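You operate a simulated robot arm through the tools that you are given. There is no shell and no other tool. Be economical: measure what you need, move in short steps, check, and stop when the job is done.

You run a simulated two-armed robot. Do the job below in one go: nothing can be reset, and whatever is moved stays where it is left.

TASK
Bleed the fuel, then set the stop lever to run.
Fine: fuel tap open, bleed knob open, prime till the sight glass clears, knob shut. Where these are worked on the way, their far stop is far enough and under half their travel is too little: bleed knob.
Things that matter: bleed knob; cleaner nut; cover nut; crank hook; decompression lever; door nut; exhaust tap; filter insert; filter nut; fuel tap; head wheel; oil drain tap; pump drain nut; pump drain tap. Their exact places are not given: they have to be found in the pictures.

It is judged by the outcome, as a careful person would: the job done as asked, and still so three seconds after it is handed in. It fails if anything else is knocked over, pushed out of place, dropped, spilled or broken.

THE ROBOT
Two 7-joint arms with fingered hands on one trunk, on a base that drives. Base frame: it is fixed to the floor where the robot stands at the start and does not move with it; the origin is under the middle of the robot, x ahead of it, y to its left, z up. Lengths are in mm, angles in degrees, forces in N, time in s.
The left shoulder is at the start at [200, 135, 1095], the right one opposite. With the tool pointing down near the work surface each hand reaches from about 540 to 720 mm from the robot's upright axis, wherever it stands, measured 20 degrees to its own side. Places, roughly: bleed knob [800, 500, 900]; cleaner nut [1200, 600, 1300]; cover nut [1000, 300, 1300]; crank hook [900, 700, 500]; decompression lever [1000, 400, 1200]; door nut [800, 200, 400]; exhaust tap [1400, 300, 1100]; filter insert [1500, 750, 500]; filter nut [800, 400, 1000]; fuel tap [900, 0, 1100]; head wheel [900, 200, 1100]; oil drain tap [1200, 800, 300]; pump drain nut [600, 200, 400]; pump drain tap [500, 200, 300]; pump grease cup [500, 400, 400]; round mesh [1500, 500, 500]. Payload 4 kg a hand.
The tool frame of a hand sits at the grasp point between the pads (the TCP): z along the fingers, y along the line on which they close. The tips reach 25 mm beyond it. The gripper opens to 88 mm. The gripper's body begins 29 mm behind the TCP. The gripper is a hand of 4 fingers: y runs from the thumb to the fingers, the wrist lies at [-13, -106, -174] in the tool frame, and closing takes about 1.5 s.
Orientation is told as [roll, pitch, yaw] about the base's x, y, z axes, in that order, counted from this pose: with the fingers straight down and the wrist toward the robot, the tool's x, y and z point along [0, 1, 0], [1, 0, 0] and [0, 0, -1] of the base frame.

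THE INTERFACE
- The arms move only by the tool play_rows. It takes "left_targets", "right_targets" or both (then of equal length, played together; a hand with none holds still); each is a list of rows, each an object (a shift or turn left out is 0, a gripper value left out holds the last) with "delta_pos": the shift along the tool's x, y, z in units of 200 mm (1.0 is 200 mm), a list of three; "rot": the turn, a rotation vector about the tool's x, y, z in units of 60 degrees (1.0 is 60 degrees), a list of three. In form: [{"delta_pos": [dx, dy, dz], "rot": [wx, wy, wz]}, ...]. A call has 1 to 20 rows; each row is the pose to reach, as a shift and turn from the pose commanded when the call began, along the tool's axes at that moment. "left_grip" and "right_grip" are, for a hand that has rows, the opening, from 0 (shut) to 1 (fully open), set as the call begins (left out, the last holds). A call with a number of a shift or a turn outside -1 to 1 is refused whole. A row lasts 0.2 s, in which the tool goes at most 50 mm and 8.6 degrees; a call with a longer step from one row to the next is refused whole, and so is a gripper value outside its range. Where a pose cannot be reached the arm comes as near as it can. A force on the tool above 70 N (or 10 N above the force at the start of the call, whichever is more), or a blocked arm, ends the call early, and 0.2 s more pass. The fingers move at their own pace (about 153 mm/s each) and stop on an object; they squeeze with about 33 N. The grip force told is the motor's: it shows also when the fingers shut on nothing. Time passes only in rows, and 0.2 s behind the last, so rows that repeat a pose let the fingers close. It gives the time, the measured TCP pose, the force on the tool (base axes), the opening and the grip force at its end, in the units of the frame above (readings bear some noise), with the torque about the TCP (base axes, N m) and any sound that the robot's microphone picked up, and new pictures: "views" is both (left out), scene, wrist or none (wrist: the cameras of the hands that moved).
- Cameras (640 x 400 px; columns grow to the right, rows downward): "scene" is now at [146.5, 23.1, 1720.1]; the picture's right is [0.26, -0.97, 0.00], its down [-0.51, -0.14, -0.85] and it looks along [0.82, 0.22, -0.53] (base axes); focal length 265 px, centre (320, 200). "left" rides on the left gripper at [-64, -83, -98] in its tool frame; the picture's right is [-0.62, -0.37, 0.69], its down [0.71, -0.63, 0.30] and it looks along [0.32, 0.68, 0.65] (tool axes); focal length 265 px, centre (320, 200). "right" rides on the right gripper at [64, -83, -98] in its tool frame; the picture's right is [-0.62, 0.37, -0.69], its down [-0.71, -0.63, 0.30] and it looks along [-0.32, 0.68, 0.65] (tool axes); focal length 265 px, centre (320, 200).
- slide_trunk(by): slides the trunk up (or, below 0, down) by that many mm; the arms and the scene camera ride with it, the base frame stays. It gives what a move gives, with no picture.
- base_move(legs): drives the robot by 1 to 6 legs, each [ahead, left, turn to the left] in mm, mm and degrees, along the robot's own axes; the way and the turn of a leg run together, so that a leg with both is an arc; at most 1500 mm and 180 degrees a leg. The arms and the cameras ride along, it lands a little off, and it stops where it bumps. It gives what a move gives, and a new picture of the scene camera.
- finger_targets(index, middle, ring, thumb_bend, thumb_turn, hand): sets how far each is bent, from 0 (flat) to 100 (curled in); at 30 the hand is open as for a grip, at 70 the pads meet at the TCP. One left out holds its place. A second passes; each finger stops where it meets its share of the squeeze, and holds until it gets a number again. A gripper value or a shape takes the hand back. It gives what a move gives, with no picture; readings hold the bend of each and the force on the fingers (four entries, about 0 where the hand has none), thumb and palm. thumb_turn goes from beside the hand (0) to across from the fingers (100), as for a grip.
- set_grasp(shape, hand): the hand has 4 fingers and takes this shape, open, in about a second: jaw (thumb against the fingers, like two jaws); tri (thumb and two fingers); tip (a fingertip pinch); poke (one finger out to press); point (the index stretched); flat (the hand flat); cup (the hand cupped); fist (a fist). The gripper value then closes the fingers along that shape, each until it touches; the sizes above hold for jaw. It gives what a move gives, with no picture.
- pan_tilt(pan, tilt): turns the head with the scene camera to pan (to the left, within 97 degrees either way) and tilt (down, from -29 to 69), counted from straight ahead of the robot. It gives what a move gives, and a new picture of the scene camera.
- pixel_to_xyz(camera, pixels): for up to 12 pixels [column, row] of the newest picture of that camera ("zoom" is the newest enlarged one), the place [x, y, z] in the base frame of the surface seen there, good to about 2 mm. It takes no simulated time.
- inspect(camera, box): a new picture of the part [left, top, right, bottom] of that camera's present view, enlarged. It takes no simulated time.
- sign_off(): hands the job in; it is judged then, once.

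Go step by step. Measure first, check grasps and placings, and put right what went wrong. The budget is 80 turns and 260 pictures, counting those below and the enlarged ones. Unless the task says otherwise, let go and move clear before handing in, and close with one line.

The tools are called after "Emit:" as name(argument=value, ...) on one line, values as JSON. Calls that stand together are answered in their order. play_rows: Moves the arms, as the interface text tells. Its arguments: {"type":"object","properties":{"left_targets":{"type":"array","items":{"type":"object","properties":{"delta_pos":{"type":"array","items":{"type":"number"}},"rot":{"type":"array","items":{"type":"number"}}}}},"left_grip":{"type":"number"},"right_targets":{"type":"array","items":{"type":"object","properties":{"delta_pos":{"type":"array","items":{"type":"number"}},"rot":{"type":"array","items":{"type":"number"}}}}},"right_grip":{"type":"number"},"views":{"type":"string","enum":["both","scene","wrist","none"]}},"required":[]} The other tools are called the same way: slide_trunk (by) slides the trunk up or down; set_grasp (shape, hand) gives the hand a shape; finger_targets (index, middle, ring, thumb_bend, thumb_turn, hand) moves the fingers one by one; base_move (legs) drives the base; pan_tilt (pan, tilt) turns the head that bears the scene camera; pixel_to_xyz (camera, pixels) gives the place of the surface under pixels of a picture; inspect (camera, box) takes an enlarged picture of a part of a camera's view; sign_off () hands the job in.

At the start:

```text
clock: 0.0
left_eef_pos: [491.5, 405.1, 1418.7]
left_orientation: [0.0, 0.0, 0.0]
left_wrist_force: [0.5, 0.3, -0.3]
left_ft_torque: [0.03, -0.01, 0.01]
left_finger_gap: 87.7
left_finger_force: 0.0
left_shape: jaw
left_bend: [30.0, 30.0, 30.0, 30.0, 98.0]
left_finger forces: [0.1, 0.0, 0.0, 0.1, 0.0, 0.0]
right_eef_pos: [636.2, 34.5, 1375.6]
right_orientation: [0.0, 0.0, 0.0]
right_wrist_force: [0.1, 0.1, -0.1]
right_ft_torque: [-0.02, 0.0, -0.01]
right_finger_gap: 87.3
right_finger_force: 0.0
right_shape: jaw
right_bend: [30.0, 30.0, 30.0, 30.0, 98.0]
right_finger forces: [0.1, 0.0, 0.0, 0.1, 0.0, 0.0]
trunk travel left (down, up): [-700.0, 70.0]
robot x, y, heading: [-1.5, -0.2, 0.1]
head pan, tilt: [15.0, 32.2]
```

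scene: 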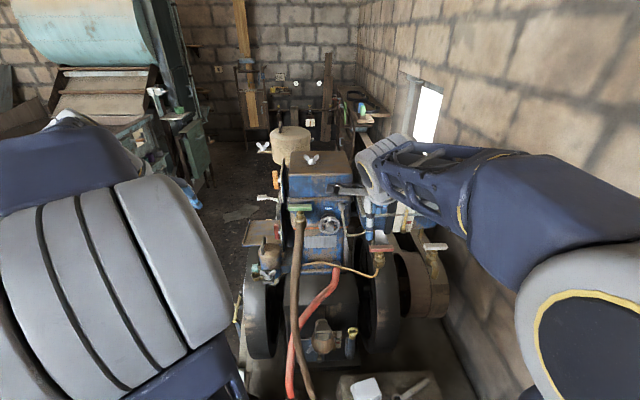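
right: 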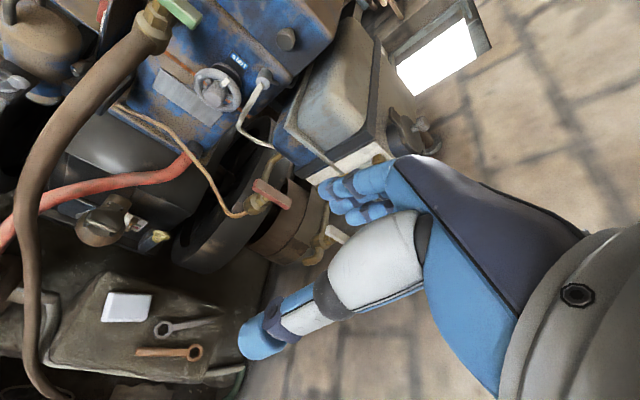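
left: 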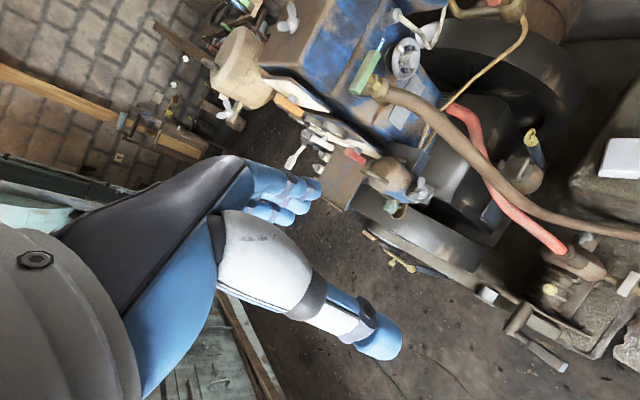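

The scene picture shows the engine around (320,230) with several taps and levers. I'll enlarge the areas to identify the parts.

Emit:
inspect(camera="scene", box=[230, 120, 450, 260])

Emit:
inspect(camera="scene", box=[230, 230, 450, 370])

Emit:
inspect(camera="left", box=[240, 80, 480, 230])

Emit:
inspect(camera="right", box=[100, 30, 380, 250])

```text
2.86 times, centred on (340, 190) of scene
```

zoom: 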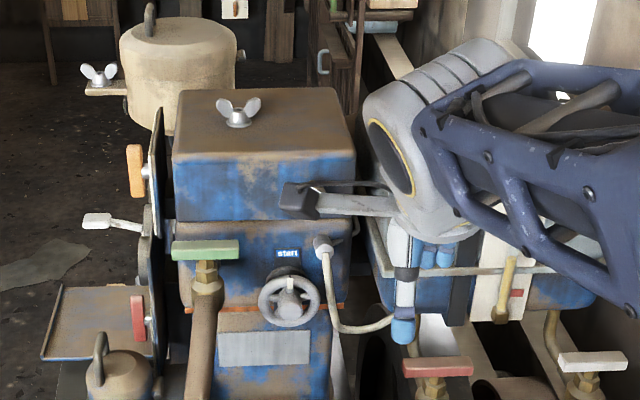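

```text
2.86 times, centred on (340, 300) of scene
```

zoom: 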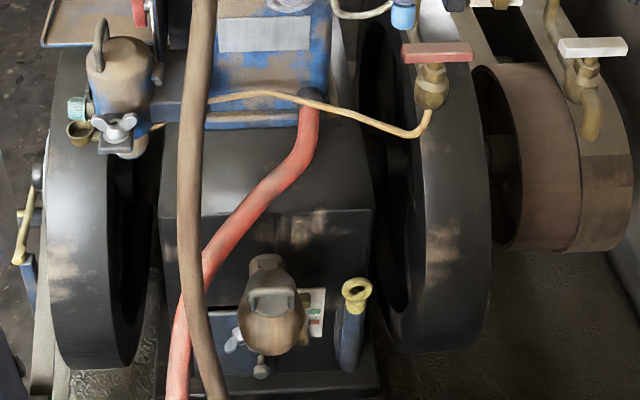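

```text
2.67 times, centred on (360, 155) of left
```

zoom: 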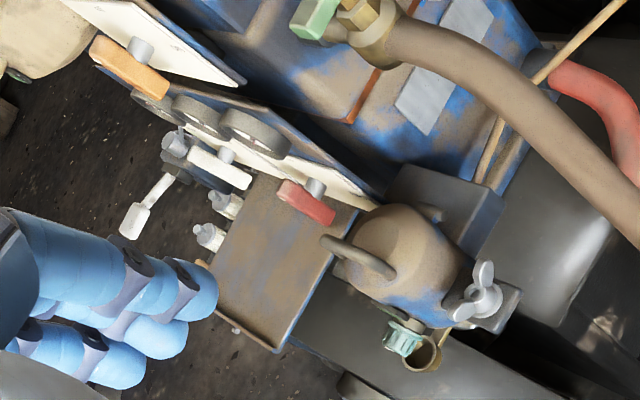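

```text
1.82 times, centred on (240, 140) of right
```

zoom: 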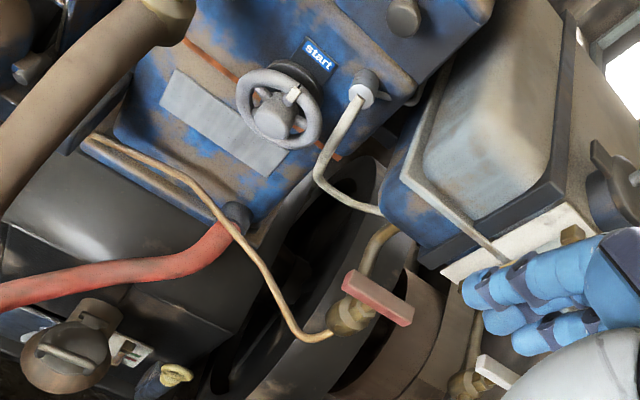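

Candidates are the mint knob by the filter bowl, the red and white taps on the right, and a lever panel on the left side. I'll measure them.

Emit:
pixel_to_xyz(camera="scene", pixels=[[256, 267], [270, 275], [381, 248], [435, 246], [301, 208], [330, 226], [277, 180], [264, 197], [278, 232], [398, 230], [353, 332], [266, 250]])

Emit:
pixel_to_xyz(camera="left", pixels=[[291, 105], [322, 143], [355, 156], [292, 161], [325, 157], [318, 169], [391, 207], [398, 213], [421, 190], [375, 175], [307, 136], [305, 123]])

Emit:
inspect(camera="left", box=[280, 110, 380, 172])

Emit:
inspect(camera="left", box=[350, 160, 450, 222])

```text
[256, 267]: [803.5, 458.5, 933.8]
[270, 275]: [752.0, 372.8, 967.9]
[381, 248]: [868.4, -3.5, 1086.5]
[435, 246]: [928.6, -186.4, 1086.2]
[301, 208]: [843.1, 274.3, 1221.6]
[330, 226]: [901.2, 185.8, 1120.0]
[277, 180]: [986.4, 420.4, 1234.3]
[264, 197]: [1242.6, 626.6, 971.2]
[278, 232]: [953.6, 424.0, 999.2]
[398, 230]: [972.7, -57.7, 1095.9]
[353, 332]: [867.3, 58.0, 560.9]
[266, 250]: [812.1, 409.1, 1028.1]
```

```text
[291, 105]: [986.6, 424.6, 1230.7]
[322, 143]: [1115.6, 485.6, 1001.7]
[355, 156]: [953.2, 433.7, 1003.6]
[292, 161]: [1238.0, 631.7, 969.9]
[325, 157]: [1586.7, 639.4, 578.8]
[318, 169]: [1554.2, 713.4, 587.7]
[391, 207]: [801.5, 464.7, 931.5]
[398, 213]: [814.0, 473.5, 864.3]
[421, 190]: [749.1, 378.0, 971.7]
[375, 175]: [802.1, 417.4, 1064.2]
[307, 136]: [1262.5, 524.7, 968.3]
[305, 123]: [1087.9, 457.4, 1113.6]
```

```text
6.40 times, centred on (330, 141) of left
```

zoom: 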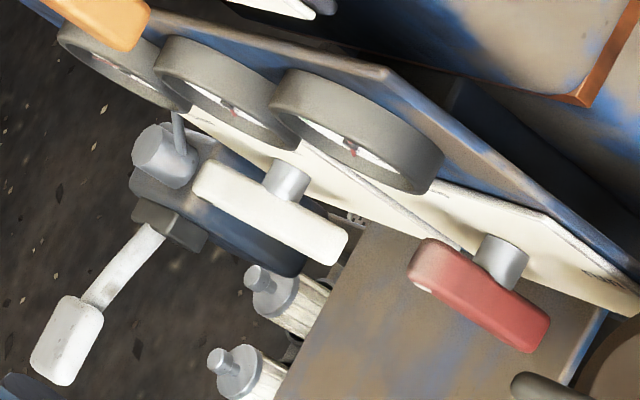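

```text
6.40 times, centred on (400, 191) of left
```

zoom: 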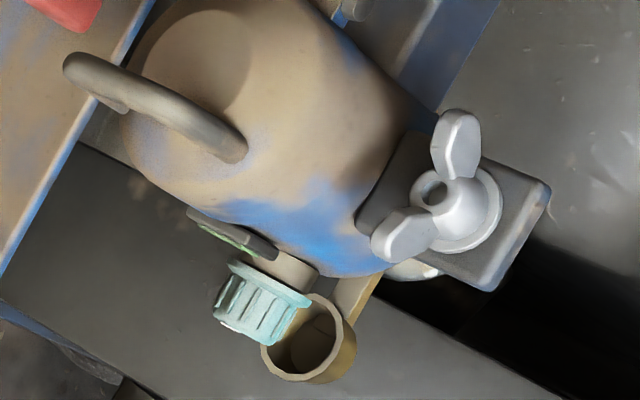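

The mint bleed knob is near [803,460,932]. The lever panel faces +y, with the orange lever at x≈986, the white at x≈1115 and the red at x≈953, plus a white-tipped lever at [1240,630,970]. I need a frontal view of that panel, so I'll look left for free floor.

Emit:
pan_tilt(pan=50, tilt=40)

Emit:
pan_tilt(pan=90, tilt=40)

Emit:
pan_tilt(pan=-5, tilt=55)

```text
clock: 1.0
left_eef_pos: [492.1, 405.6, 1418.2]
left_orientation: [0.0, 0.0, 0.0]
left_wrist_force: [0.6, 0.7, 1.1]
left_ft_torque: [-0.03, 0.0, 0.01]
left_finger_gap: 87.6
left_finger_force: 0.0
left_shape: jaw
left_bend: [30.0, 30.0, 30.0, 30.0, 98.0]
left_finger forces: [0.1, 0.1, 0.0, 0.0, 0.0, 0.1]
right_eef_pos: [636.6, 34.6, 1374.9]
right_orientation: [0.0, 0.0, 0.0]
right_wrist_force: [0.1, 0.1, 0.1]
right_ft_torque: [0.01, -0.01, -0.01]
right_finger_gap: 87.8
right_finger_force: 0.1
right_shape: jaw
right_bend: [30.0, 30.0, 30.0, 30.0, 98.0]
right_finger forces: [0.0, 0.0, 0.0, 0.1, 0.1, 0.0]
trunk travel left (down, up): [-700.0, 70.0]
robot x, y, heading: [-2.4, -1.3, 0.1]
head pan, tilt: [50.0, 40.0]
```

scene: 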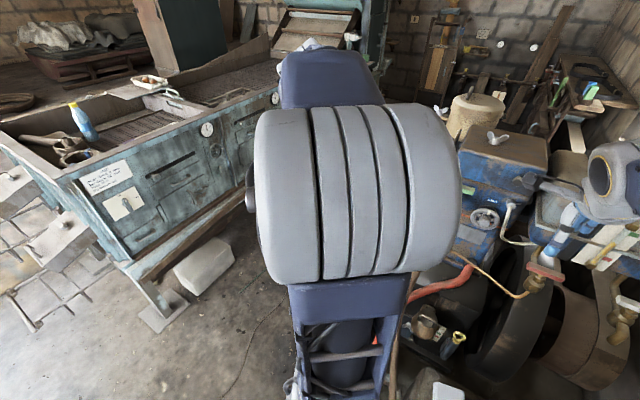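

```text
clock: 2.1
left_eef_pos: [492.5, 405.7, 1418.1]
left_orientation: [0.1, 0.0, 0.1]
left_wrist_force: [0.3, 0.5, -0.1]
left_ft_torque: [0.02, 0.01, 0.04]
left_finger_gap: 87.7
left_finger_force: 0.1
left_shape: jaw
left_bend: [30.0, 30.0, 30.0, 30.0, 98.0]
left_finger forces: [0.0, 0.0, 0.0, 0.0, 0.0, 0.1]
right_eef_pos: [637.7, 36.1, 1375.3]
right_orientation: [0.0, 0.0, 0.0]
right_wrist_force: [-0.1, 0.1, 0.7]
right_ft_torque: [-0.03, -0.03, -0.03]
right_finger_gap: 87.5
right_finger_force: 0.0
right_shape: jaw
right_bend: [30.0, 30.0, 30.0, 30.0, 98.0]
right_finger forces: [0.0, 0.0, 0.0, 0.0, 0.0, 0.1]
trunk travel left (down, up): [-700.0, 70.0]
robot x, y, heading: [1.5, 3.4, 0.2]
head pan, tilt: [90.0, 40.0]
```

scene: 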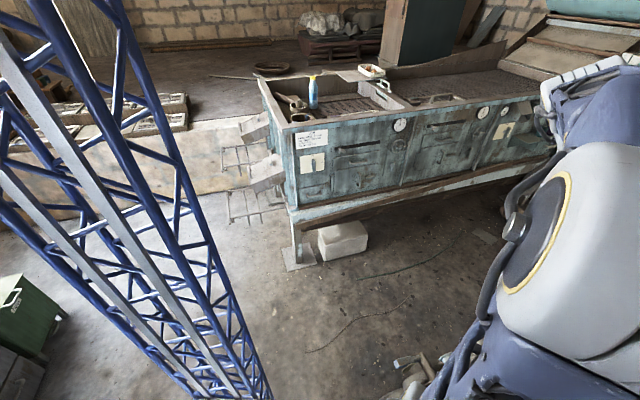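

```text
clock: 3.8
left_eef_pos: [492.6, 405.9, 1417.7]
left_orientation: [0.0, 0.0, 0.0]
left_wrist_force: [0.4, -0.7, -0.4]
left_ft_torque: [-0.02, -0.01, 0.0]
left_finger_gap: 87.5
left_finger_force: 0.1
left_shape: jaw
left_bend: [30.0, 30.0, 30.0, 30.0, 98.0]
left_finger forces: [0.0, 0.1, 0.0, 0.0, 0.0, 0.0]
right_eef_pos: [636.1, 35.7, 1374.8]
right_orientation: [0.1, 0.0, 0.0]
right_wrist_force: [-0.1, -0.6, 0.1]
right_ft_torque: [0.01, 0.0, 0.04]
right_finger_gap: 87.5
right_finger_force: 0.1
right_shape: jaw
right_bend: [30.0, 30.0, 30.0, 30.0, 98.0]
right_finger forces: [0.0, 0.0, 0.1, 0.1, 0.0, 0.0]
trunk travel left (down, up): [-700.0, 70.0]
robot x, y, heading: [3.0, 2.3, -0.0]
head pan, tilt: [-5.0, 55.0]
```

scene: 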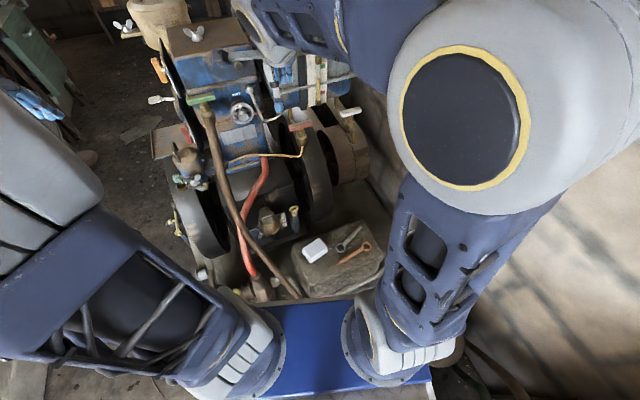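

Now a closer look at the red tap at scene (300,122), and at the white tap.

Emit:
inspect(camera="scene", box=[240, 80, 380, 170])

Emit:
inspect(camera="right", box=[200, 130, 360, 230])

Emit:
inspect(camera="scene", box=[120, 30, 260, 120])

Emit:
inspect(camera="scene", box=[140, 110, 280, 200])

```text
4.44 times, centred on (310, 125) of scene
```

zoom: 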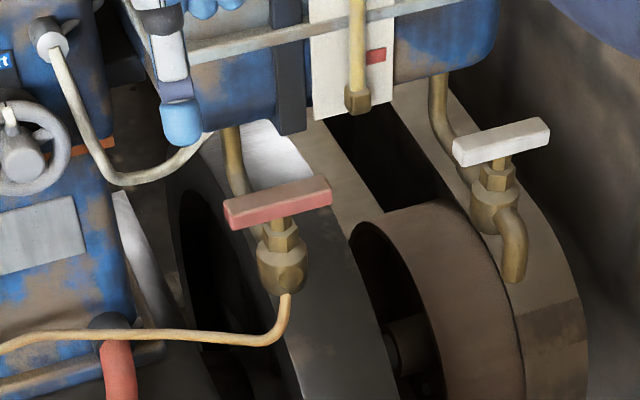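

```text
4.00 times, centred on (280, 180) of right
```

zoom: 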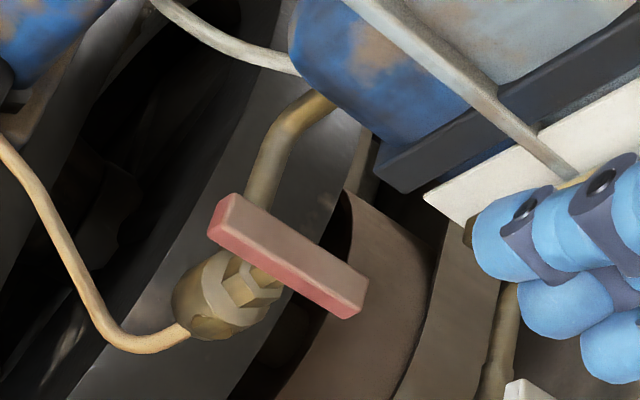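

```text
4.44 times, centred on (190, 75) of scene
```

zoom: 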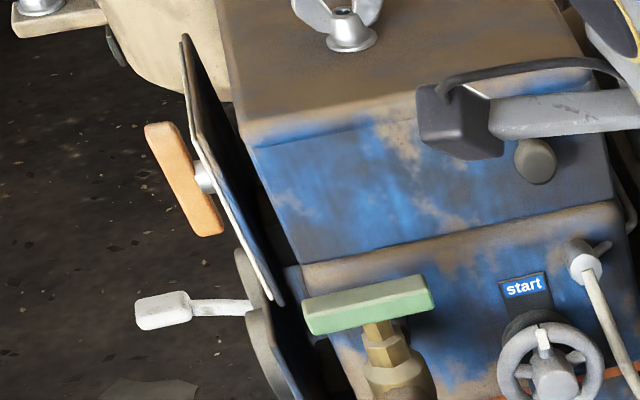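

```text
4.44 times, centred on (210, 155) of scene
```

zoom: 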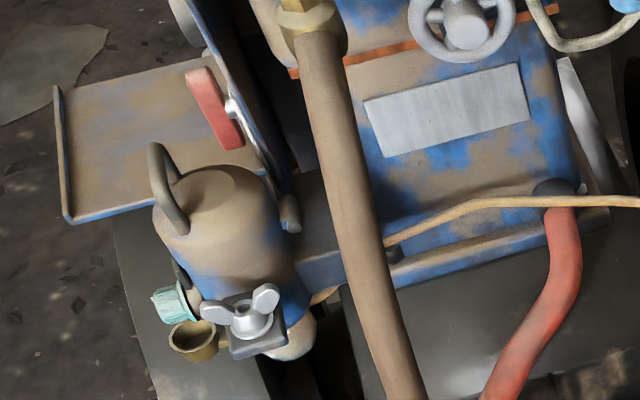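

The red handle lies across its fuel pipe, so it reads as closed. I'll measure its bar.

Emit:
pixel_to_xyz(camera="scene", pixels=[[290, 125], [300, 123], [311, 120], [302, 132], [302, 140], [345, 113], [356, 109], [350, 122]])

Emit:
pixel_to_xyz(camera="right", pixels=[[256, 184], [264, 188], [275, 193], [289, 204], [262, 202], [250, 204], [268, 165], [285, 158], [232, 215]])

```text
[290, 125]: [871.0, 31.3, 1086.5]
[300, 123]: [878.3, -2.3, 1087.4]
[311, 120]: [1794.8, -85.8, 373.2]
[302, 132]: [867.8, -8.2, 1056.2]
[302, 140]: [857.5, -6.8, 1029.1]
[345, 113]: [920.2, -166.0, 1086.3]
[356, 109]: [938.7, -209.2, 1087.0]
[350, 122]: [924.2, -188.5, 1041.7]
```

```text
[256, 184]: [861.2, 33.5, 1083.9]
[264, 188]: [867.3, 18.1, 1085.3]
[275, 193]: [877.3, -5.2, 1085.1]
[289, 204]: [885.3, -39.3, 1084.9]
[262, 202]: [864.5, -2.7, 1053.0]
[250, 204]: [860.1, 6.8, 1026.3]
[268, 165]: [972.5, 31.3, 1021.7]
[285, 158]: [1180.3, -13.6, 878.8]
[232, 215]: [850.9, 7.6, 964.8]
```

The bar is about 76 mm long along y, centred near [875,-2,1080]. I'll check clearances: the tank front, the grey rod and what stands before the base.

Emit:
pixel_to_xyz(camera="scene", pixels=[[228, 55], [255, 52], [290, 70], [290, 95], [330, 70], [320, 90], [300, 85], [270, 105], [355, 255], [330, 290], [310, 250], [250, 290]])

Emit:
pixel_to_xyz(camera="right", pixels=[[320, 100], [360, 110], [320, 150], [380, 158], [262, 80], [250, 130], [290, 160], [410, 120], [220, 90]])

```text
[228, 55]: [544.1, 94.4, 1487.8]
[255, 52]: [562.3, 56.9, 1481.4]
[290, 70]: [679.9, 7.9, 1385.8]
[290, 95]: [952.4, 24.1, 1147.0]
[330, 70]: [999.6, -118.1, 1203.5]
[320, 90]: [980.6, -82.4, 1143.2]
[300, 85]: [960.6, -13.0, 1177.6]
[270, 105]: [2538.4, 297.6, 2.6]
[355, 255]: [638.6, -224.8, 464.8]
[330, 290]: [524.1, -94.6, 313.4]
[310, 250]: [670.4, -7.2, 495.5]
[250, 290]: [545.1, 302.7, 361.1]
```

```text
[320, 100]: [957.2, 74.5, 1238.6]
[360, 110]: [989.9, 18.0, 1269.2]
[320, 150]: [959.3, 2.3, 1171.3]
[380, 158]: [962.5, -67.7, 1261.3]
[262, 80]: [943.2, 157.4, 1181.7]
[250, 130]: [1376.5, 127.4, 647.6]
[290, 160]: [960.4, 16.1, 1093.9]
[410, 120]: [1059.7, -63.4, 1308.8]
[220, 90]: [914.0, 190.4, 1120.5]
```

The tank face is at x≥950, so a top-down grip at x=875 fits. I'll move the right hand over the red bar.

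Emit:
play_rows(right_targets=[{"delta_pos": [-0.03, 0.2, 0]}, {"delta_pos": [-0.06, 0.4, 0]}, {"delta_pos": [-0.1, 0.6, 0]}, {"delta_pos": [-0.14, 0.8, 0]}, {"delta_pos": [-0.17, 0.98, 0]}, {"delta_pos": [-0.17, 0.98, 0.2]}, {"delta_pos": [-0.17, 0.98, 0.4]}, {"delta_pos": [-0.17, 0.98, 0.6]}, {"delta_pos": [-0.17, 0.98, 0.7]}], right_grip=1, views="both")

```text
clock: 5.8
left_eef_pos: [492.2, 405.9, 1418.5]
left_orientation: [0.0, 0.0, 0.0]
left_wrist_force: [-0.3, 1.8, 0.0]
left_ft_torque: [0.04, 0.01, -0.02]
left_finger_gap: 87.7
left_finger_force: 0.1
left_shape: jaw
left_bend: [30.0, 30.0, 30.0, 30.0, 98.0]
left_finger forces: [0.0, 0.0, 0.0, 0.0, 0.1, 0.0]
right_eef_pos: [830.3, 1.0, 1235.5]
right_orientation: [0.1, 0.0, 0.1]
right_wrist_force: [0.2, 0.1, 0.1]
right_ft_torque: [0.01, 0.02, 0.02]
right_finger_gap: 87.7
right_finger_force: 0.2
right_shape: jaw
right_bend: [30.0, 30.0, 30.0, 30.0, 98.0]
right_finger forces: [0.1, 0.1, 0.0, 0.0, 0.1, 0.0]
trunk travel left (down, up): [-700.0, 70.0]
robot x, y, heading: [2.1, 1.8, -0.1]
head pan, tilt: [-5.0, 55.0]
```

scene: 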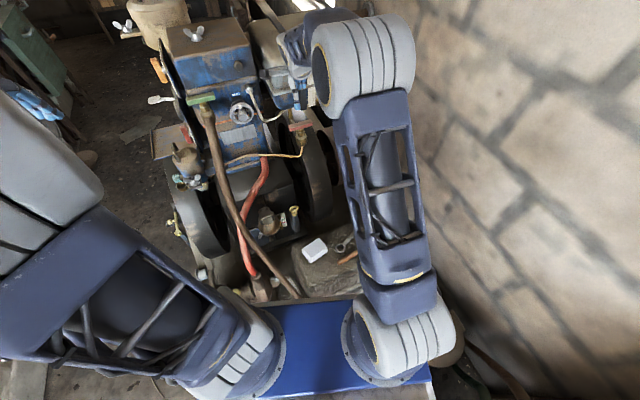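
right: 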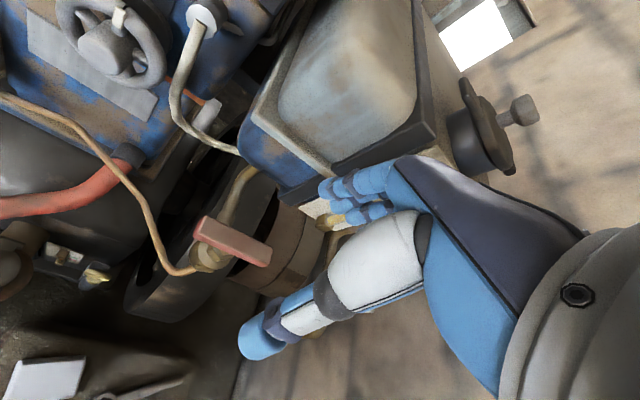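

The hand arrived cleanly at [830,1,1235]. I'll re-measure the bar at (195-270, 218-268) from close up.

Emit:
pixel_to_xyz(camera="right", pixels=[[204, 219], [201, 234], [235, 238], [266, 249], [262, 264], [248, 192], [210, 258]])

Emit:
play_rows(right_targets=[{"delta_pos": [0, 0.13, 0.1]}, {"delta_pos": [0, 0.23, 0.25]}, {"delta_pos": [0, 0.23, 0.4]}, {"delta_pos": [0, 0.23, 0.5]}], views="wrist")

```text
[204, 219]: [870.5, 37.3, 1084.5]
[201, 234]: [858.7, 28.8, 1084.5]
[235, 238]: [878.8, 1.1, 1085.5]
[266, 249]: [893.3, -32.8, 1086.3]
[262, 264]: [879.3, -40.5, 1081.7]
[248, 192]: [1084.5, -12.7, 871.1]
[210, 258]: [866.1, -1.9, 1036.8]
```

```text
clock: 6.8
left_eef_pos: [492.7, 405.8, 1418.1]
left_orientation: [0.0, -0.1, 0.0]
left_wrist_force: [-0.7, 0.4, -0.2]
left_ft_torque: [0.0, 0.02, 0.02]
left_finger_gap: 87.5
left_finger_force: 0.1
left_shape: jaw
left_bend: [30.0, 30.0, 30.0, 30.0, 98.0]
left_finger forces: [0.0, 0.1, 0.1, 0.0, 0.0, 0.0]
right_eef_pos: [878.0, 1.4, 1135.1]
right_orientation: [0.0, -0.1, 0.0]
right_wrist_force: [0.3, 0.0, -0.4]
right_ft_torque: [0.0, 0.01, -0.02]
right_finger_gap: 87.8
right_finger_force: 0.1
right_shape: jaw
right_bend: [30.0, 30.0, 30.0, 30.0, 98.0]
right_finger forces: [0.1, 0.0, 0.0, 0.0, 0.0, 0.1]
trunk travel left (down, up): [-700.0, 70.0]
robot x, y, heading: [-1.8, -2.8, -0.1]
head pan, tilt: [-5.0, 55.0]
```

right: 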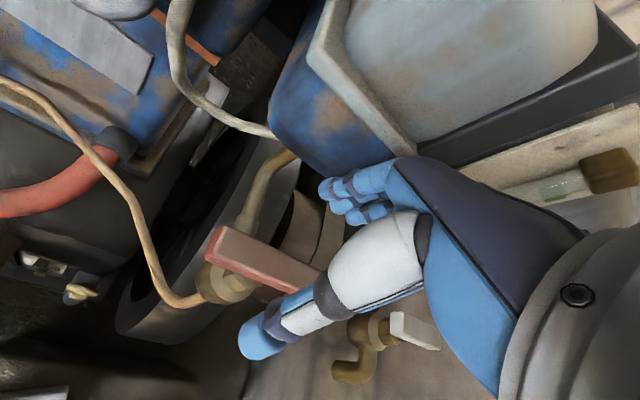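

The hand is over the bar. I'll yaw 17° to match it, descend and close.

Emit:
play_rows(right_targets=[{"delta_pos": [0, 0, 0.05], "rot": [0, 0, -0.13]}, {"delta_pos": [-0.01, 0, 0.12], "rot": [0, 0, -0.26]}, {"delta_pos": [-0.01, 0, 0.2], "rot": [0, 0, -0.28]}, {"delta_pos": [-0.01, 0, 0.27], "rot": [0, 0, -0.28]}], views="none")

Emit:
play_rows(right_targets=[{}, {}, {}, {}, {}, {}, {}, {}], right_grip=0, views="both")

```text
clock: 7.8
left_eef_pos: [493.1, 405.0, 1417.6]
left_orientation: [0.1, 0.1, 0.0]
left_wrist_force: [0.6, -0.3, 0.1]
left_ft_torque: [-0.02, -0.02, 0.02]
left_finger_gap: 87.5
left_finger_force: 0.0
left_shape: jaw
left_bend: [30.0, 30.0, 30.0, 30.0, 98.0]
left_finger forces: [0.1, 0.0, 0.0, 0.0, 0.1, 0.0]
right_eef_pos: [879.1, -1.3, 1082.1]
right_orientation: [0.0, 0.0, 16.9]
right_wrist_force: [0.3, 0.2, -0.6]
right_ft_torque: [-0.01, 0.0, 0.02]
right_finger_gap: 87.8
right_finger_force: 0.0
right_shape: jaw
right_bend: [30.0, 30.0, 30.0, 30.0, 98.0]
right_finger forces: [0.0, 0.1, 0.1, 0.0, 0.0, 0.0]
trunk travel left (down, up): [-700.0, 70.0]
robot x, y, heading: [-1.6, -3.2, 0.0]
head pan, tilt: [-5.0, 55.0]
```

```text
clock: 9.6
left_eef_pos: [492.9, 405.2, 1417.4]
left_orientation: [0.0, 0.0, 0.0]
left_wrist_force: [0.4, 0.0, 0.2]
left_ft_torque: [-0.04, -0.01, 0.04]
left_finger_gap: 87.7
left_finger_force: 0.1
left_shape: jaw
left_bend: [30.0, 30.0, 30.0, 30.0, 98.0]
left_finger forces: [0.0, 0.0, 0.1, 0.1, 0.0, 0.0]
right_eef_pos: [878.6, -0.1, 1078.2]
right_orientation: [0.0, 0.3, 16.8]
right_wrist_force: [-5.5, -2.2, -27.7]
right_ft_torque: [0.01, 0.1, 0.04]
right_finger_gap: 14.4
right_finger_force: 32.7
right_shape: jaw
right_bend: [72.0, 72.0, 71.0, 77.0, 100.0]
right_finger forces: [18.6, 6.8, 4.1, 0.0, 33.0, 0.0]
trunk travel left (down, up): [-700.0, 70.0]
robot x, y, heading: [0.8, 3.0, -0.0]
head pan, tilt: [-5.0, 55.0]
```

scene: 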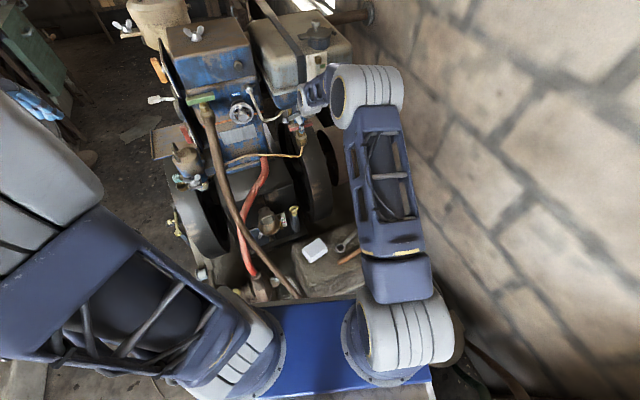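
right: 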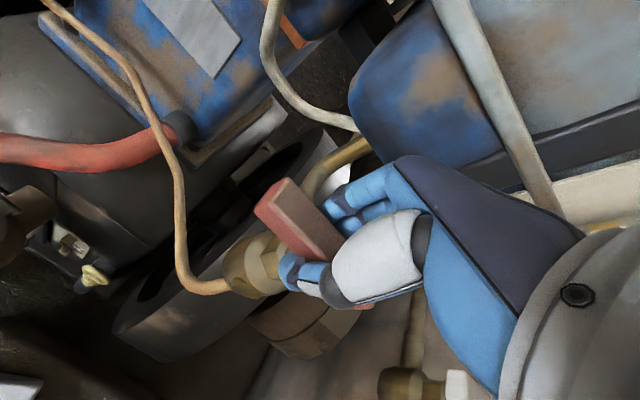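

The bar is gripped with a 14.4 mm gap and 33 N. I'll test turning clockwise (seen from above) 17° and read the torque.

Emit:
play_rows(right_targets=[{"rot": [0, 0, 0.07]}, {"rot": [0, 0, 0.14]}, {"rot": [0, 0, 0.21]}, {"rot": [0, 0, 0.28]}], views="wrist")

```text
clock: 10.6
left_eef_pos: [492.1, 406.0, 1417.4]
left_orientation: [0.1, 0.0, 0.0]
left_wrist_force: [-0.5, -0.7, 1.0]
left_ft_torque: [-0.01, 0.0, 0.02]
left_finger_gap: 87.4
left_finger_force: 0.0
left_shape: jaw
left_bend: [30.0, 30.0, 30.0, 30.0, 98.0]
left_finger forces: [0.0, 0.0, 0.0, 0.0, 0.0, 0.0]
right_eef_pos: [878.4, 0.5, 1077.8]
right_orientation: [0.1, 0.2, 0.0]
right_wrist_force: [-3.0, 5.4, -27.2]
right_ft_torque: [0.19, 0.08, 0.35]
right_finger_gap: 13.8
right_finger_force: 32.6
right_shape: jaw
right_bend: [73.0, 71.0, 58.0, 76.0, 100.0]
right_finger forces: [16.0, 8.4, 6.5, 0.0, 33.3, 0.0]
trunk travel left (down, up): [-700.0, 70.0]
robot x, y, heading: [-0.9, 1.2, 0.2]
head pan, tilt: [-5.0, 55.0]
```

right: 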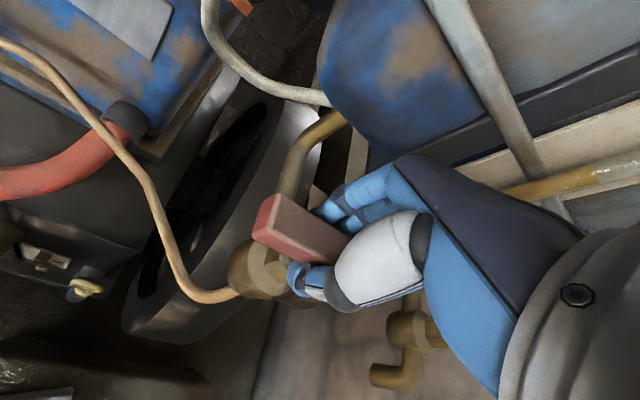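

The torque is low (0.35 N·m), and the bar's angle in the hand seems to have changed. I'll measure whether the bar turned.

Emit:
pixel_to_xyz(camera="right", pixels=[[276, 197], [255, 230], [335, 240], [318, 258], [265, 215], [310, 240]])

Emit:
inspect(camera="right", box=[210, 150, 370, 320])

Emit:
inspect(camera="scene", box=[260, 90, 340, 140])

```text
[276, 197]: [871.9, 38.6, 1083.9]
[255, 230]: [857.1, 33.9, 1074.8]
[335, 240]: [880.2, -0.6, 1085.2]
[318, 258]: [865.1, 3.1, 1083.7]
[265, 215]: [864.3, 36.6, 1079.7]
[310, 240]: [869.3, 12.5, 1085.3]
```

```text
2.35 times, centred on (290, 235) of right
```

zoom: 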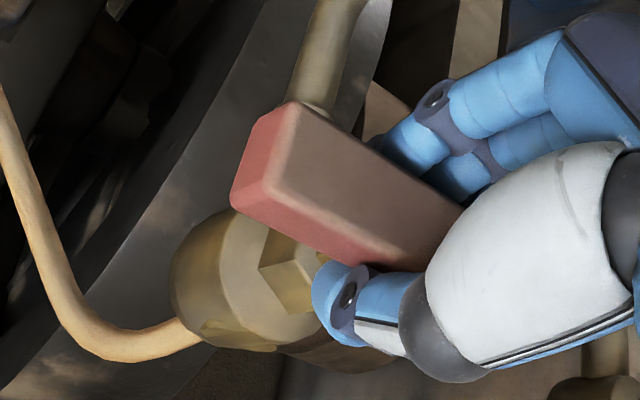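

```text
8.00 times, centred on (300, 115) of scene
```

zoom: 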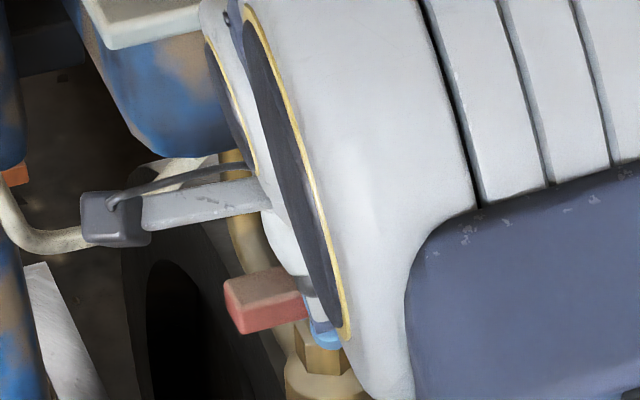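

The bar did not move clockwise and the fingers slipped, so that side is its stop. It must turn counter-clockwise. I'll regrip at the +y end for leverage, which also keeps the hand away from the tank.

Emit:
play_rows(right_targets=[{}, {}, {}, {}, {"rot": [0, 0, -0.14]}, {"delta_pos": [0.06, -0.02, 0], "rot": [0, 0, -0.28]}, {"delta_pos": [0.11, -0.05, 0], "rot": [0, 0, -0.28]}], right_grip=0.6, views="none")

Emit:
play_rows(right_targets=[{}, {}, {}, {}, {}, {}], right_grip=0, views="wrist")

```text
clock: 12.2
left_eef_pos: [492.9, 405.9, 1418.0]
left_orientation: [0.0, 0.0, 0.0]
left_wrist_force: [0.4, -1.0, 0.1]
left_ft_torque: [0.0, 0.01, 0.02]
left_finger_gap: 87.8
left_finger_force: 0.1
left_shape: jaw
left_bend: [30.0, 30.0, 30.0, 30.0, 98.0]
left_finger forces: [0.0, 0.0, 0.1, 0.0, 0.0, 0.0]
right_eef_pos: [867.8, 20.1, 1080.8]
right_orientation: [0.0, 0.1, 16.8]
right_wrist_force: [-0.6, 0.4, 0.4]
right_ft_torque: [-0.02, 0.02, 0.02]
right_finger_gap: 52.4
right_finger_force: 0.0
right_shape: jaw
right_bend: [29.0, 41.0, 37.0, 65.0, 100.0]
right_finger forces: [0.1, 0.0, 0.0, 0.0, 0.0, 0.1]
trunk travel left (down, up): [-700.0, 70.0]
robot x, y, heading: [-2.2, -2.6, 0.2]
head pan, tilt: [-5.0, 55.0]
```

```text
clock: 13.6
left_eef_pos: [493.3, 405.1, 1416.3]
left_orientation: [0.0, -0.1, -0.1]
left_wrist_force: [-0.5, -0.6, -0.1]
left_ft_torque: [-0.04, -0.02, 0.0]
left_finger_gap: 87.3
left_finger_force: 0.1
left_shape: jaw
left_bend: [30.0, 30.0, 30.0, 30.0, 98.0]
left_finger forces: [0.0, 0.1, 0.0, 0.0, 0.1, 0.0]
right_eef_pos: [866.4, 20.9, 1078.3]
right_orientation: [0.0, 0.3, 16.8]
right_wrist_force: [-4.7, -2.2, -26.2]
right_ft_torque: [-0.01, 0.14, 0.06]
right_finger_gap: 13.6
right_finger_force: 33.2
right_shape: jaw
right_bend: [74.0, 73.0, 62.0, 77.0, 100.0]
right_finger forces: [17.8, 6.4, 4.1, 0.0, 32.5, 0.0]
trunk travel left (down, up): [-700.0, 70.0]
robot x, y, heading: [-1.5, -0.9, -0.1]
head pan, tilt: [-5.0, 55.0]
```

right: 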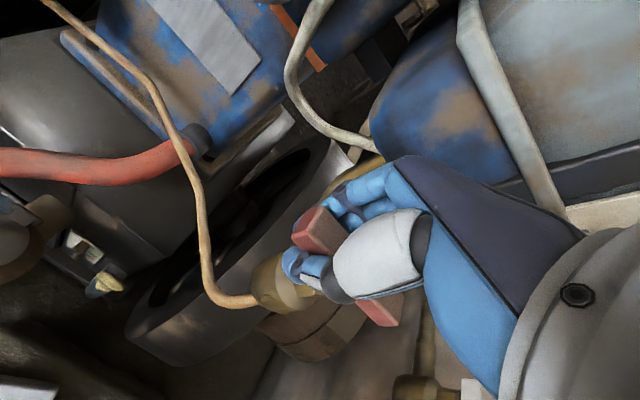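

The grip is good at radius 24 mm. I'll sweep a counter-clockwise arc, 60° first.

Emit:
play_rows(right_targets=[{"delta_pos": [-0.001, -0.0154, 0], "rot": [0, 0, -0.125]}, {"delta_pos": [-0.004, -0.0305, 0], "rot": [0, 0, -0.25]}, {"delta_pos": [-0.009, -0.045, 0], "rot": [0, 0, -0.375]}, {"delta_pos": [-0.0158, -0.059, 0], "rot": [0, 0, -0.5]}, {"delta_pos": [-0.0244, -0.0718, 0], "rot": [0, 0, -0.625]}, {"delta_pos": [-0.0346, -0.0834, 0], "rot": [0, 0, -0.75]}, {"delta_pos": [-0.0462, -0.0936, 0], "rot": [0, 0, -0.875]}, {"delta_pos": [-0.059, -0.102, 0], "rot": [0, 0, -1.0]}], views="both")

```text
clock: 15.4
left_eef_pos: [493.0, 405.3, 1416.9]
left_orientation: [0.0, 0.1, 0.0]
left_wrist_force: [1.0, 0.0, 0.3]
left_ft_torque: [-0.06, 0.02, 0.0]
left_finger_gap: 87.8
left_finger_force: 0.1
left_shape: jaw
left_bend: [30.0, 30.0, 30.0, 30.0, 98.0]
left_finger forces: [0.0, 0.1, 0.1, 0.0, 0.1, 0.0]
right_eef_pos: [852.1, 3.9, 1078.6]
right_orientation: [0.0, 0.2, 76.9]
right_wrist_force: [6.6, -4.3, -33.6]
right_ft_torque: [-0.16, 0.03, -0.1]
right_finger_gap: 13.2
right_finger_force: 33.3
right_shape: jaw
right_bend: [74.0, 72.0, 67.0, 77.0, 100.0]
right_finger forces: [20.6, 7.9, 4.9, 0.1, 30.8, 0.0]
trunk travel left (down, up): [-700.0, 70.0]
robot x, y, heading: [0.8, -1.8, 0.1]
head pan, tilt: [-5.0, 55.0]
```

scene: 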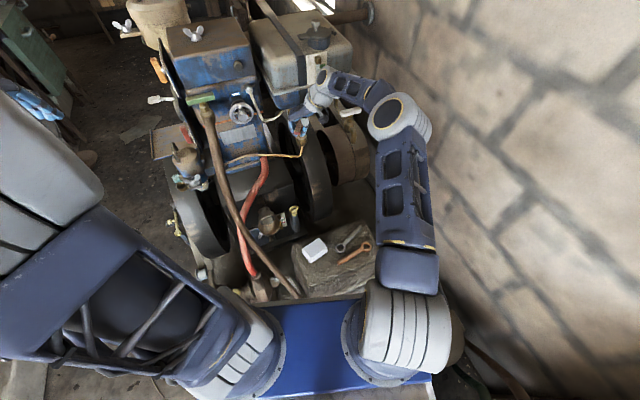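
right: 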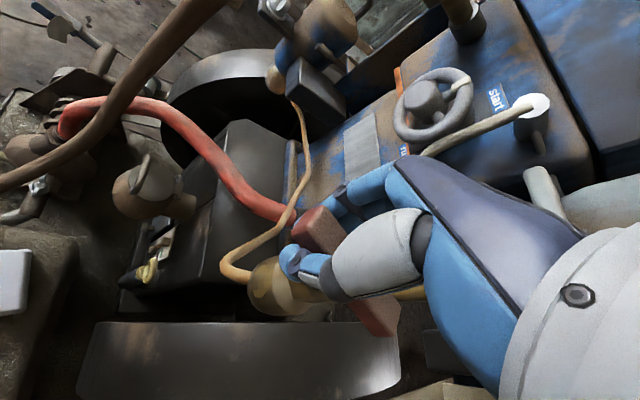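

The bar follows the hand. I'll turn 30° more to the far stop, in small steps.

Emit:
play_rows(right_targets=[{"delta_pos": [-0.0004, -0.0103, 0], "rot": [0, 0, -0.083]}, {"delta_pos": [-0.0018, -0.0205, 0], "rot": [0, 0, -0.167]}, {"delta_pos": [-0.004, -0.0305, 0], "rot": [0, 0, -0.25]}, {"delta_pos": [-0.007, -0.0404, 0], "rot": [0, 0, -0.333]}, {"delta_pos": [-0.011, -0.05, 0], "rot": [0, 0, -0.417]}, {"delta_pos": [-0.0158, -0.059, 0], "rot": [0, 0, -0.5]}], views="both")

```text
clock: 16.8
left_eef_pos: [493.0, 407.2, 1417.8]
left_orientation: [0.0, 0.1, 0.0]
left_wrist_force: [-0.2, 0.0, 1.7]
left_ft_torque: [-0.07, -0.02, 0.02]
left_finger_gap: 87.5
left_finger_force: 0.1
left_shape: jaw
left_bend: [30.0, 30.0, 30.0, 30.0, 98.0]
left_finger forces: [0.0, 0.1, 0.0, 0.1, 0.0, 0.0]
right_eef_pos: [838.3, -11.9, 1078.8]
right_orientation: [-0.1, 0.0, 106.8]
right_wrist_force: [23.2, -1.3, -28.5]
right_ft_torque: [-0.15, 0.0, -0.19]
right_finger_gap: 11.5
right_finger_force: 32.8
right_shape: jaw
right_bend: [75.0, 72.0, 68.0, 76.0, 100.0]
right_finger forces: [6.6, 9.9, 6.7, 0.0, 23.0, 0.1]
right hand out of reach, approached as far as the arm can: row 5, 6
trunk travel left (down, up): [-700.0, 70.0]
robot x, y, heading: [3.6, 2.3, 0.2]
head pan, tilt: [-5.0, 55.0]
```

scene: 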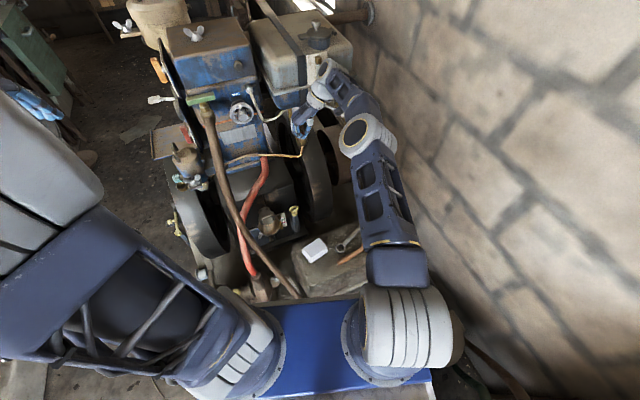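
right: 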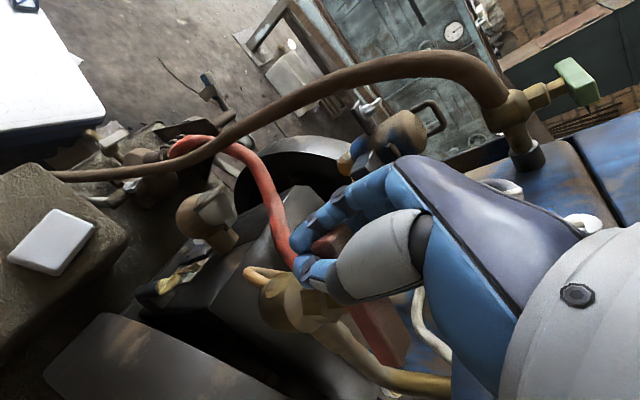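

The bar now seems in line with the pipe. I'll release, lift and verify.

Emit:
play_rows(right_targets=[{}, {}, {}, {}, {"delta_pos": [0, 0, -0.12]}, {"delta_pos": [0, 0, -0.3]}, {"delta_pos": [0, 0, -0.5], "rot": [0, 0, 0.1]}, {"delta_pos": [0, 0, -0.7], "rot": [0, 0, 0.2]}, {"delta_pos": [0, 0, -0.8], "rot": [0, 0, 0.3]}], right_grip=0.8, views="both")

Emit:
inspect(camera="scene", box=[260, 80, 360, 150])

```text
clock: 18.8
left_eef_pos: [492.4, 405.6, 1417.9]
left_orientation: [-0.1, 0.0, 0.1]
left_wrist_force: [0.8, -0.1, 0.5]
left_ft_torque: [0.02, 0.0, 0.0]
left_finger_gap: 87.6
left_finger_force: 0.0
left_shape: jaw
left_bend: [30.0, 30.0, 30.0, 30.0, 98.0]
left_finger forces: [0.0, 0.0, 0.0, 0.0, 0.0, 0.0]
right_eef_pos: [835.2, -11.3, 1239.1]
right_orientation: [0.0, 0.0, 88.7]
right_wrist_force: [0.4, -0.1, -0.8]
right_ft_torque: [0.01, 0.01, 0.01]
right_finger_gap: 70.0
right_finger_force: 0.0
right_shape: jaw
right_bend: [27.0, 34.0, 32.0, 49.0, 99.0]
right_finger forces: [0.0, 0.0, 0.0, 0.0, 0.0, 0.0]
trunk travel left (down, up): [-700.0, 70.0]
robot x, y, heading: [0.1, -0.4, 0.0]
head pan, tilt: [-5.0, 55.0]
```

scene: 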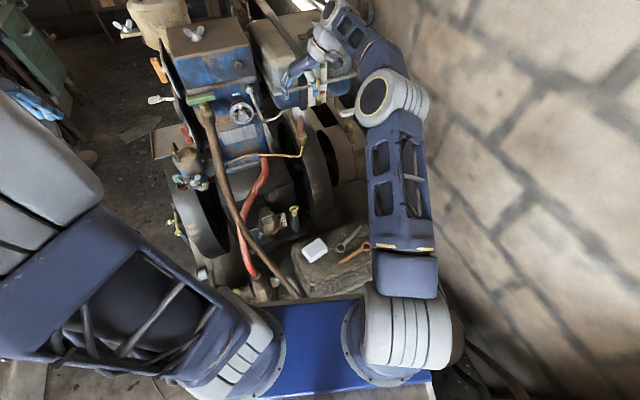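
right: 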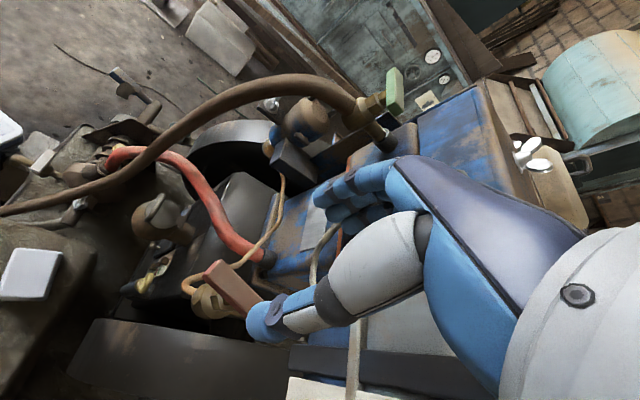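

```text
5.71 times, centred on (310, 115) of scene
```

zoom: 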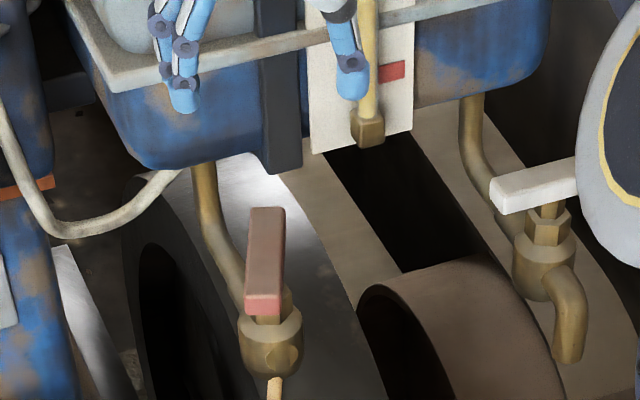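

Emit:
pixel_to_xyz(camera="scene", pixels=[[300, 131], [303, 131], [305, 118], [308, 118], [302, 125], [303, 134], [296, 113]])

```text
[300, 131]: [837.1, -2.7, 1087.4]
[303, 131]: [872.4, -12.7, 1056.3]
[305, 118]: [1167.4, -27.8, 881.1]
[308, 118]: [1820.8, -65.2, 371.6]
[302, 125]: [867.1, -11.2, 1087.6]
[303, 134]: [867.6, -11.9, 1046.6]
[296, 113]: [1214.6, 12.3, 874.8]
```

Emit:
pixel_to_xyz(camera="zoom", pixels=[[254, 292], [277, 292], [256, 213], [280, 213], [266, 250]])

```text
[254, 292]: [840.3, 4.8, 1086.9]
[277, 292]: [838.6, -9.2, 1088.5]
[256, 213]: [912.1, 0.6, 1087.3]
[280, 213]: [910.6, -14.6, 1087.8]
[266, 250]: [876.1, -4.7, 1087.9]
```

The bar has turned only about 70° (a line from [839,-2] to [911,-7]), because the arm ran out of reach. I'll turn the hand back to yaw 0 and push the near end toward -y for the rest.

Emit:
play_rows(right_targets=[{"delta_pos": [0, 0.06, 0], "rot": [0, 0, 0.13]}, {"delta_pos": [0, 0.12, 0], "rot": [0, 0, 0.26]}, {"delta_pos": [0, 0.18, 0], "rot": [0, 0, 0.39]}, {"delta_pos": [0, 0.24, 0], "rot": [0, 0, 0.52]}, {"delta_pos": [0, 0.3, 0], "rot": [0, 0, 0.65]}, {"delta_pos": [-0.05, 0.4, 0], "rot": [0, 0, 0.78]}, {"delta_pos": [-0.05, 0.4, 0], "rot": [0, 0, 0.91]}, {"delta_pos": [-0.05, 0.4, 0], "rot": [0, 0, 1.0]}], right_grip=0, views="none")

Emit:
play_rows(right_targets=[{"rot": [0, 0, 0.12]}, {"rot": [0, 0, 0.24]}, {"rot": [0, 0, 0.36]}, {"rot": [0, 0, 0.48]}], views="both")

```text
clock: 20.6
left_eef_pos: [491.3, 406.4, 1419.0]
left_orientation: [0.0, 0.1, 0.0]
left_wrist_force: [-0.1, 0.3, -0.4]
left_ft_torque: [-0.01, 0.02, -0.03]
left_finger_gap: 87.5
left_finger_force: 0.0
left_shape: jaw
left_bend: [30.0, 30.0, 30.0, 30.0, 98.0]
left_finger forces: [0.1, 0.0, 0.1, 0.0, 0.0, 0.1]
right_eef_pos: [847.4, 68.6, 1239.1]
right_orientation: [0.0, -0.1, 28.8]
right_wrist_force: [-0.5, -0.2, -0.2]
right_ft_torque: [0.01, 0.02, -0.04]
right_finger_gap: 0.0
right_finger_force: 33.0
right_shape: jaw
right_bend: [70.0, 70.0, 70.0, 74.0, 100.0]
right_finger forces: [0.0, 0.0, 0.1, 0.0, 0.0, 0.0]
trunk travel left (down, up): [-700.0, 70.0]
robot x, y, heading: [1.7, -1.7, 0.2]
head pan, tilt: [-5.0, 55.0]
```

```text
clock: 21.6
left_eef_pos: [491.9, 405.1, 1417.9]
left_orientation: [0.0, 0.0, 0.0]
left_wrist_force: [0.5, -0.6, -0.5]
left_ft_torque: [0.0, -0.01, 0.0]
left_finger_gap: 87.6
left_finger_force: 0.1
left_shape: jaw
left_bend: [30.0, 30.0, 30.0, 30.0, 98.0]
left_finger forces: [0.0, 0.0, 0.0, 0.1, 0.0, 0.1]
right_eef_pos: [847.6, 67.4, 1239.3]
right_orientation: [0.1, 0.0, -0.1]
right_wrist_force: [-0.2, 0.8, 0.1]
right_ft_torque: [-0.02, -0.01, -0.03]
right_finger_gap: 0.0
right_finger_force: 33.1
right_shape: jaw
right_bend: [70.0, 70.0, 70.0, 74.0, 100.0]
right_finger forces: [0.0, 0.1, 0.1, 0.0, 0.1, 0.0]
trunk travel left (down, up): [-700.0, 70.0]
robot x, y, heading: [0.5, -0.1, 0.0]
head pan, tilt: [-5.0, 55.0]
```

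scene: 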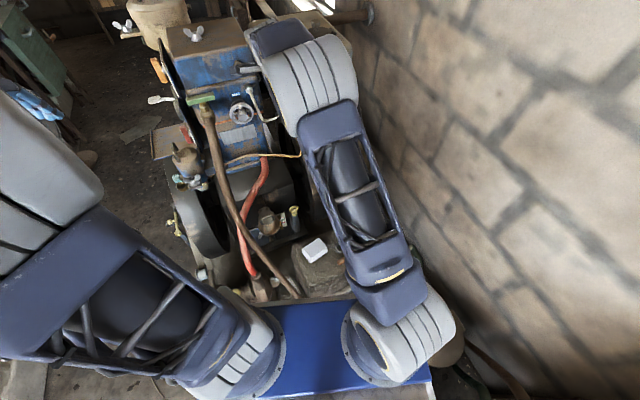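
right: 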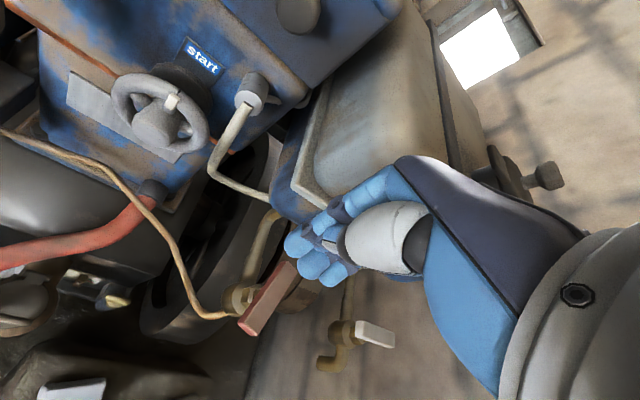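

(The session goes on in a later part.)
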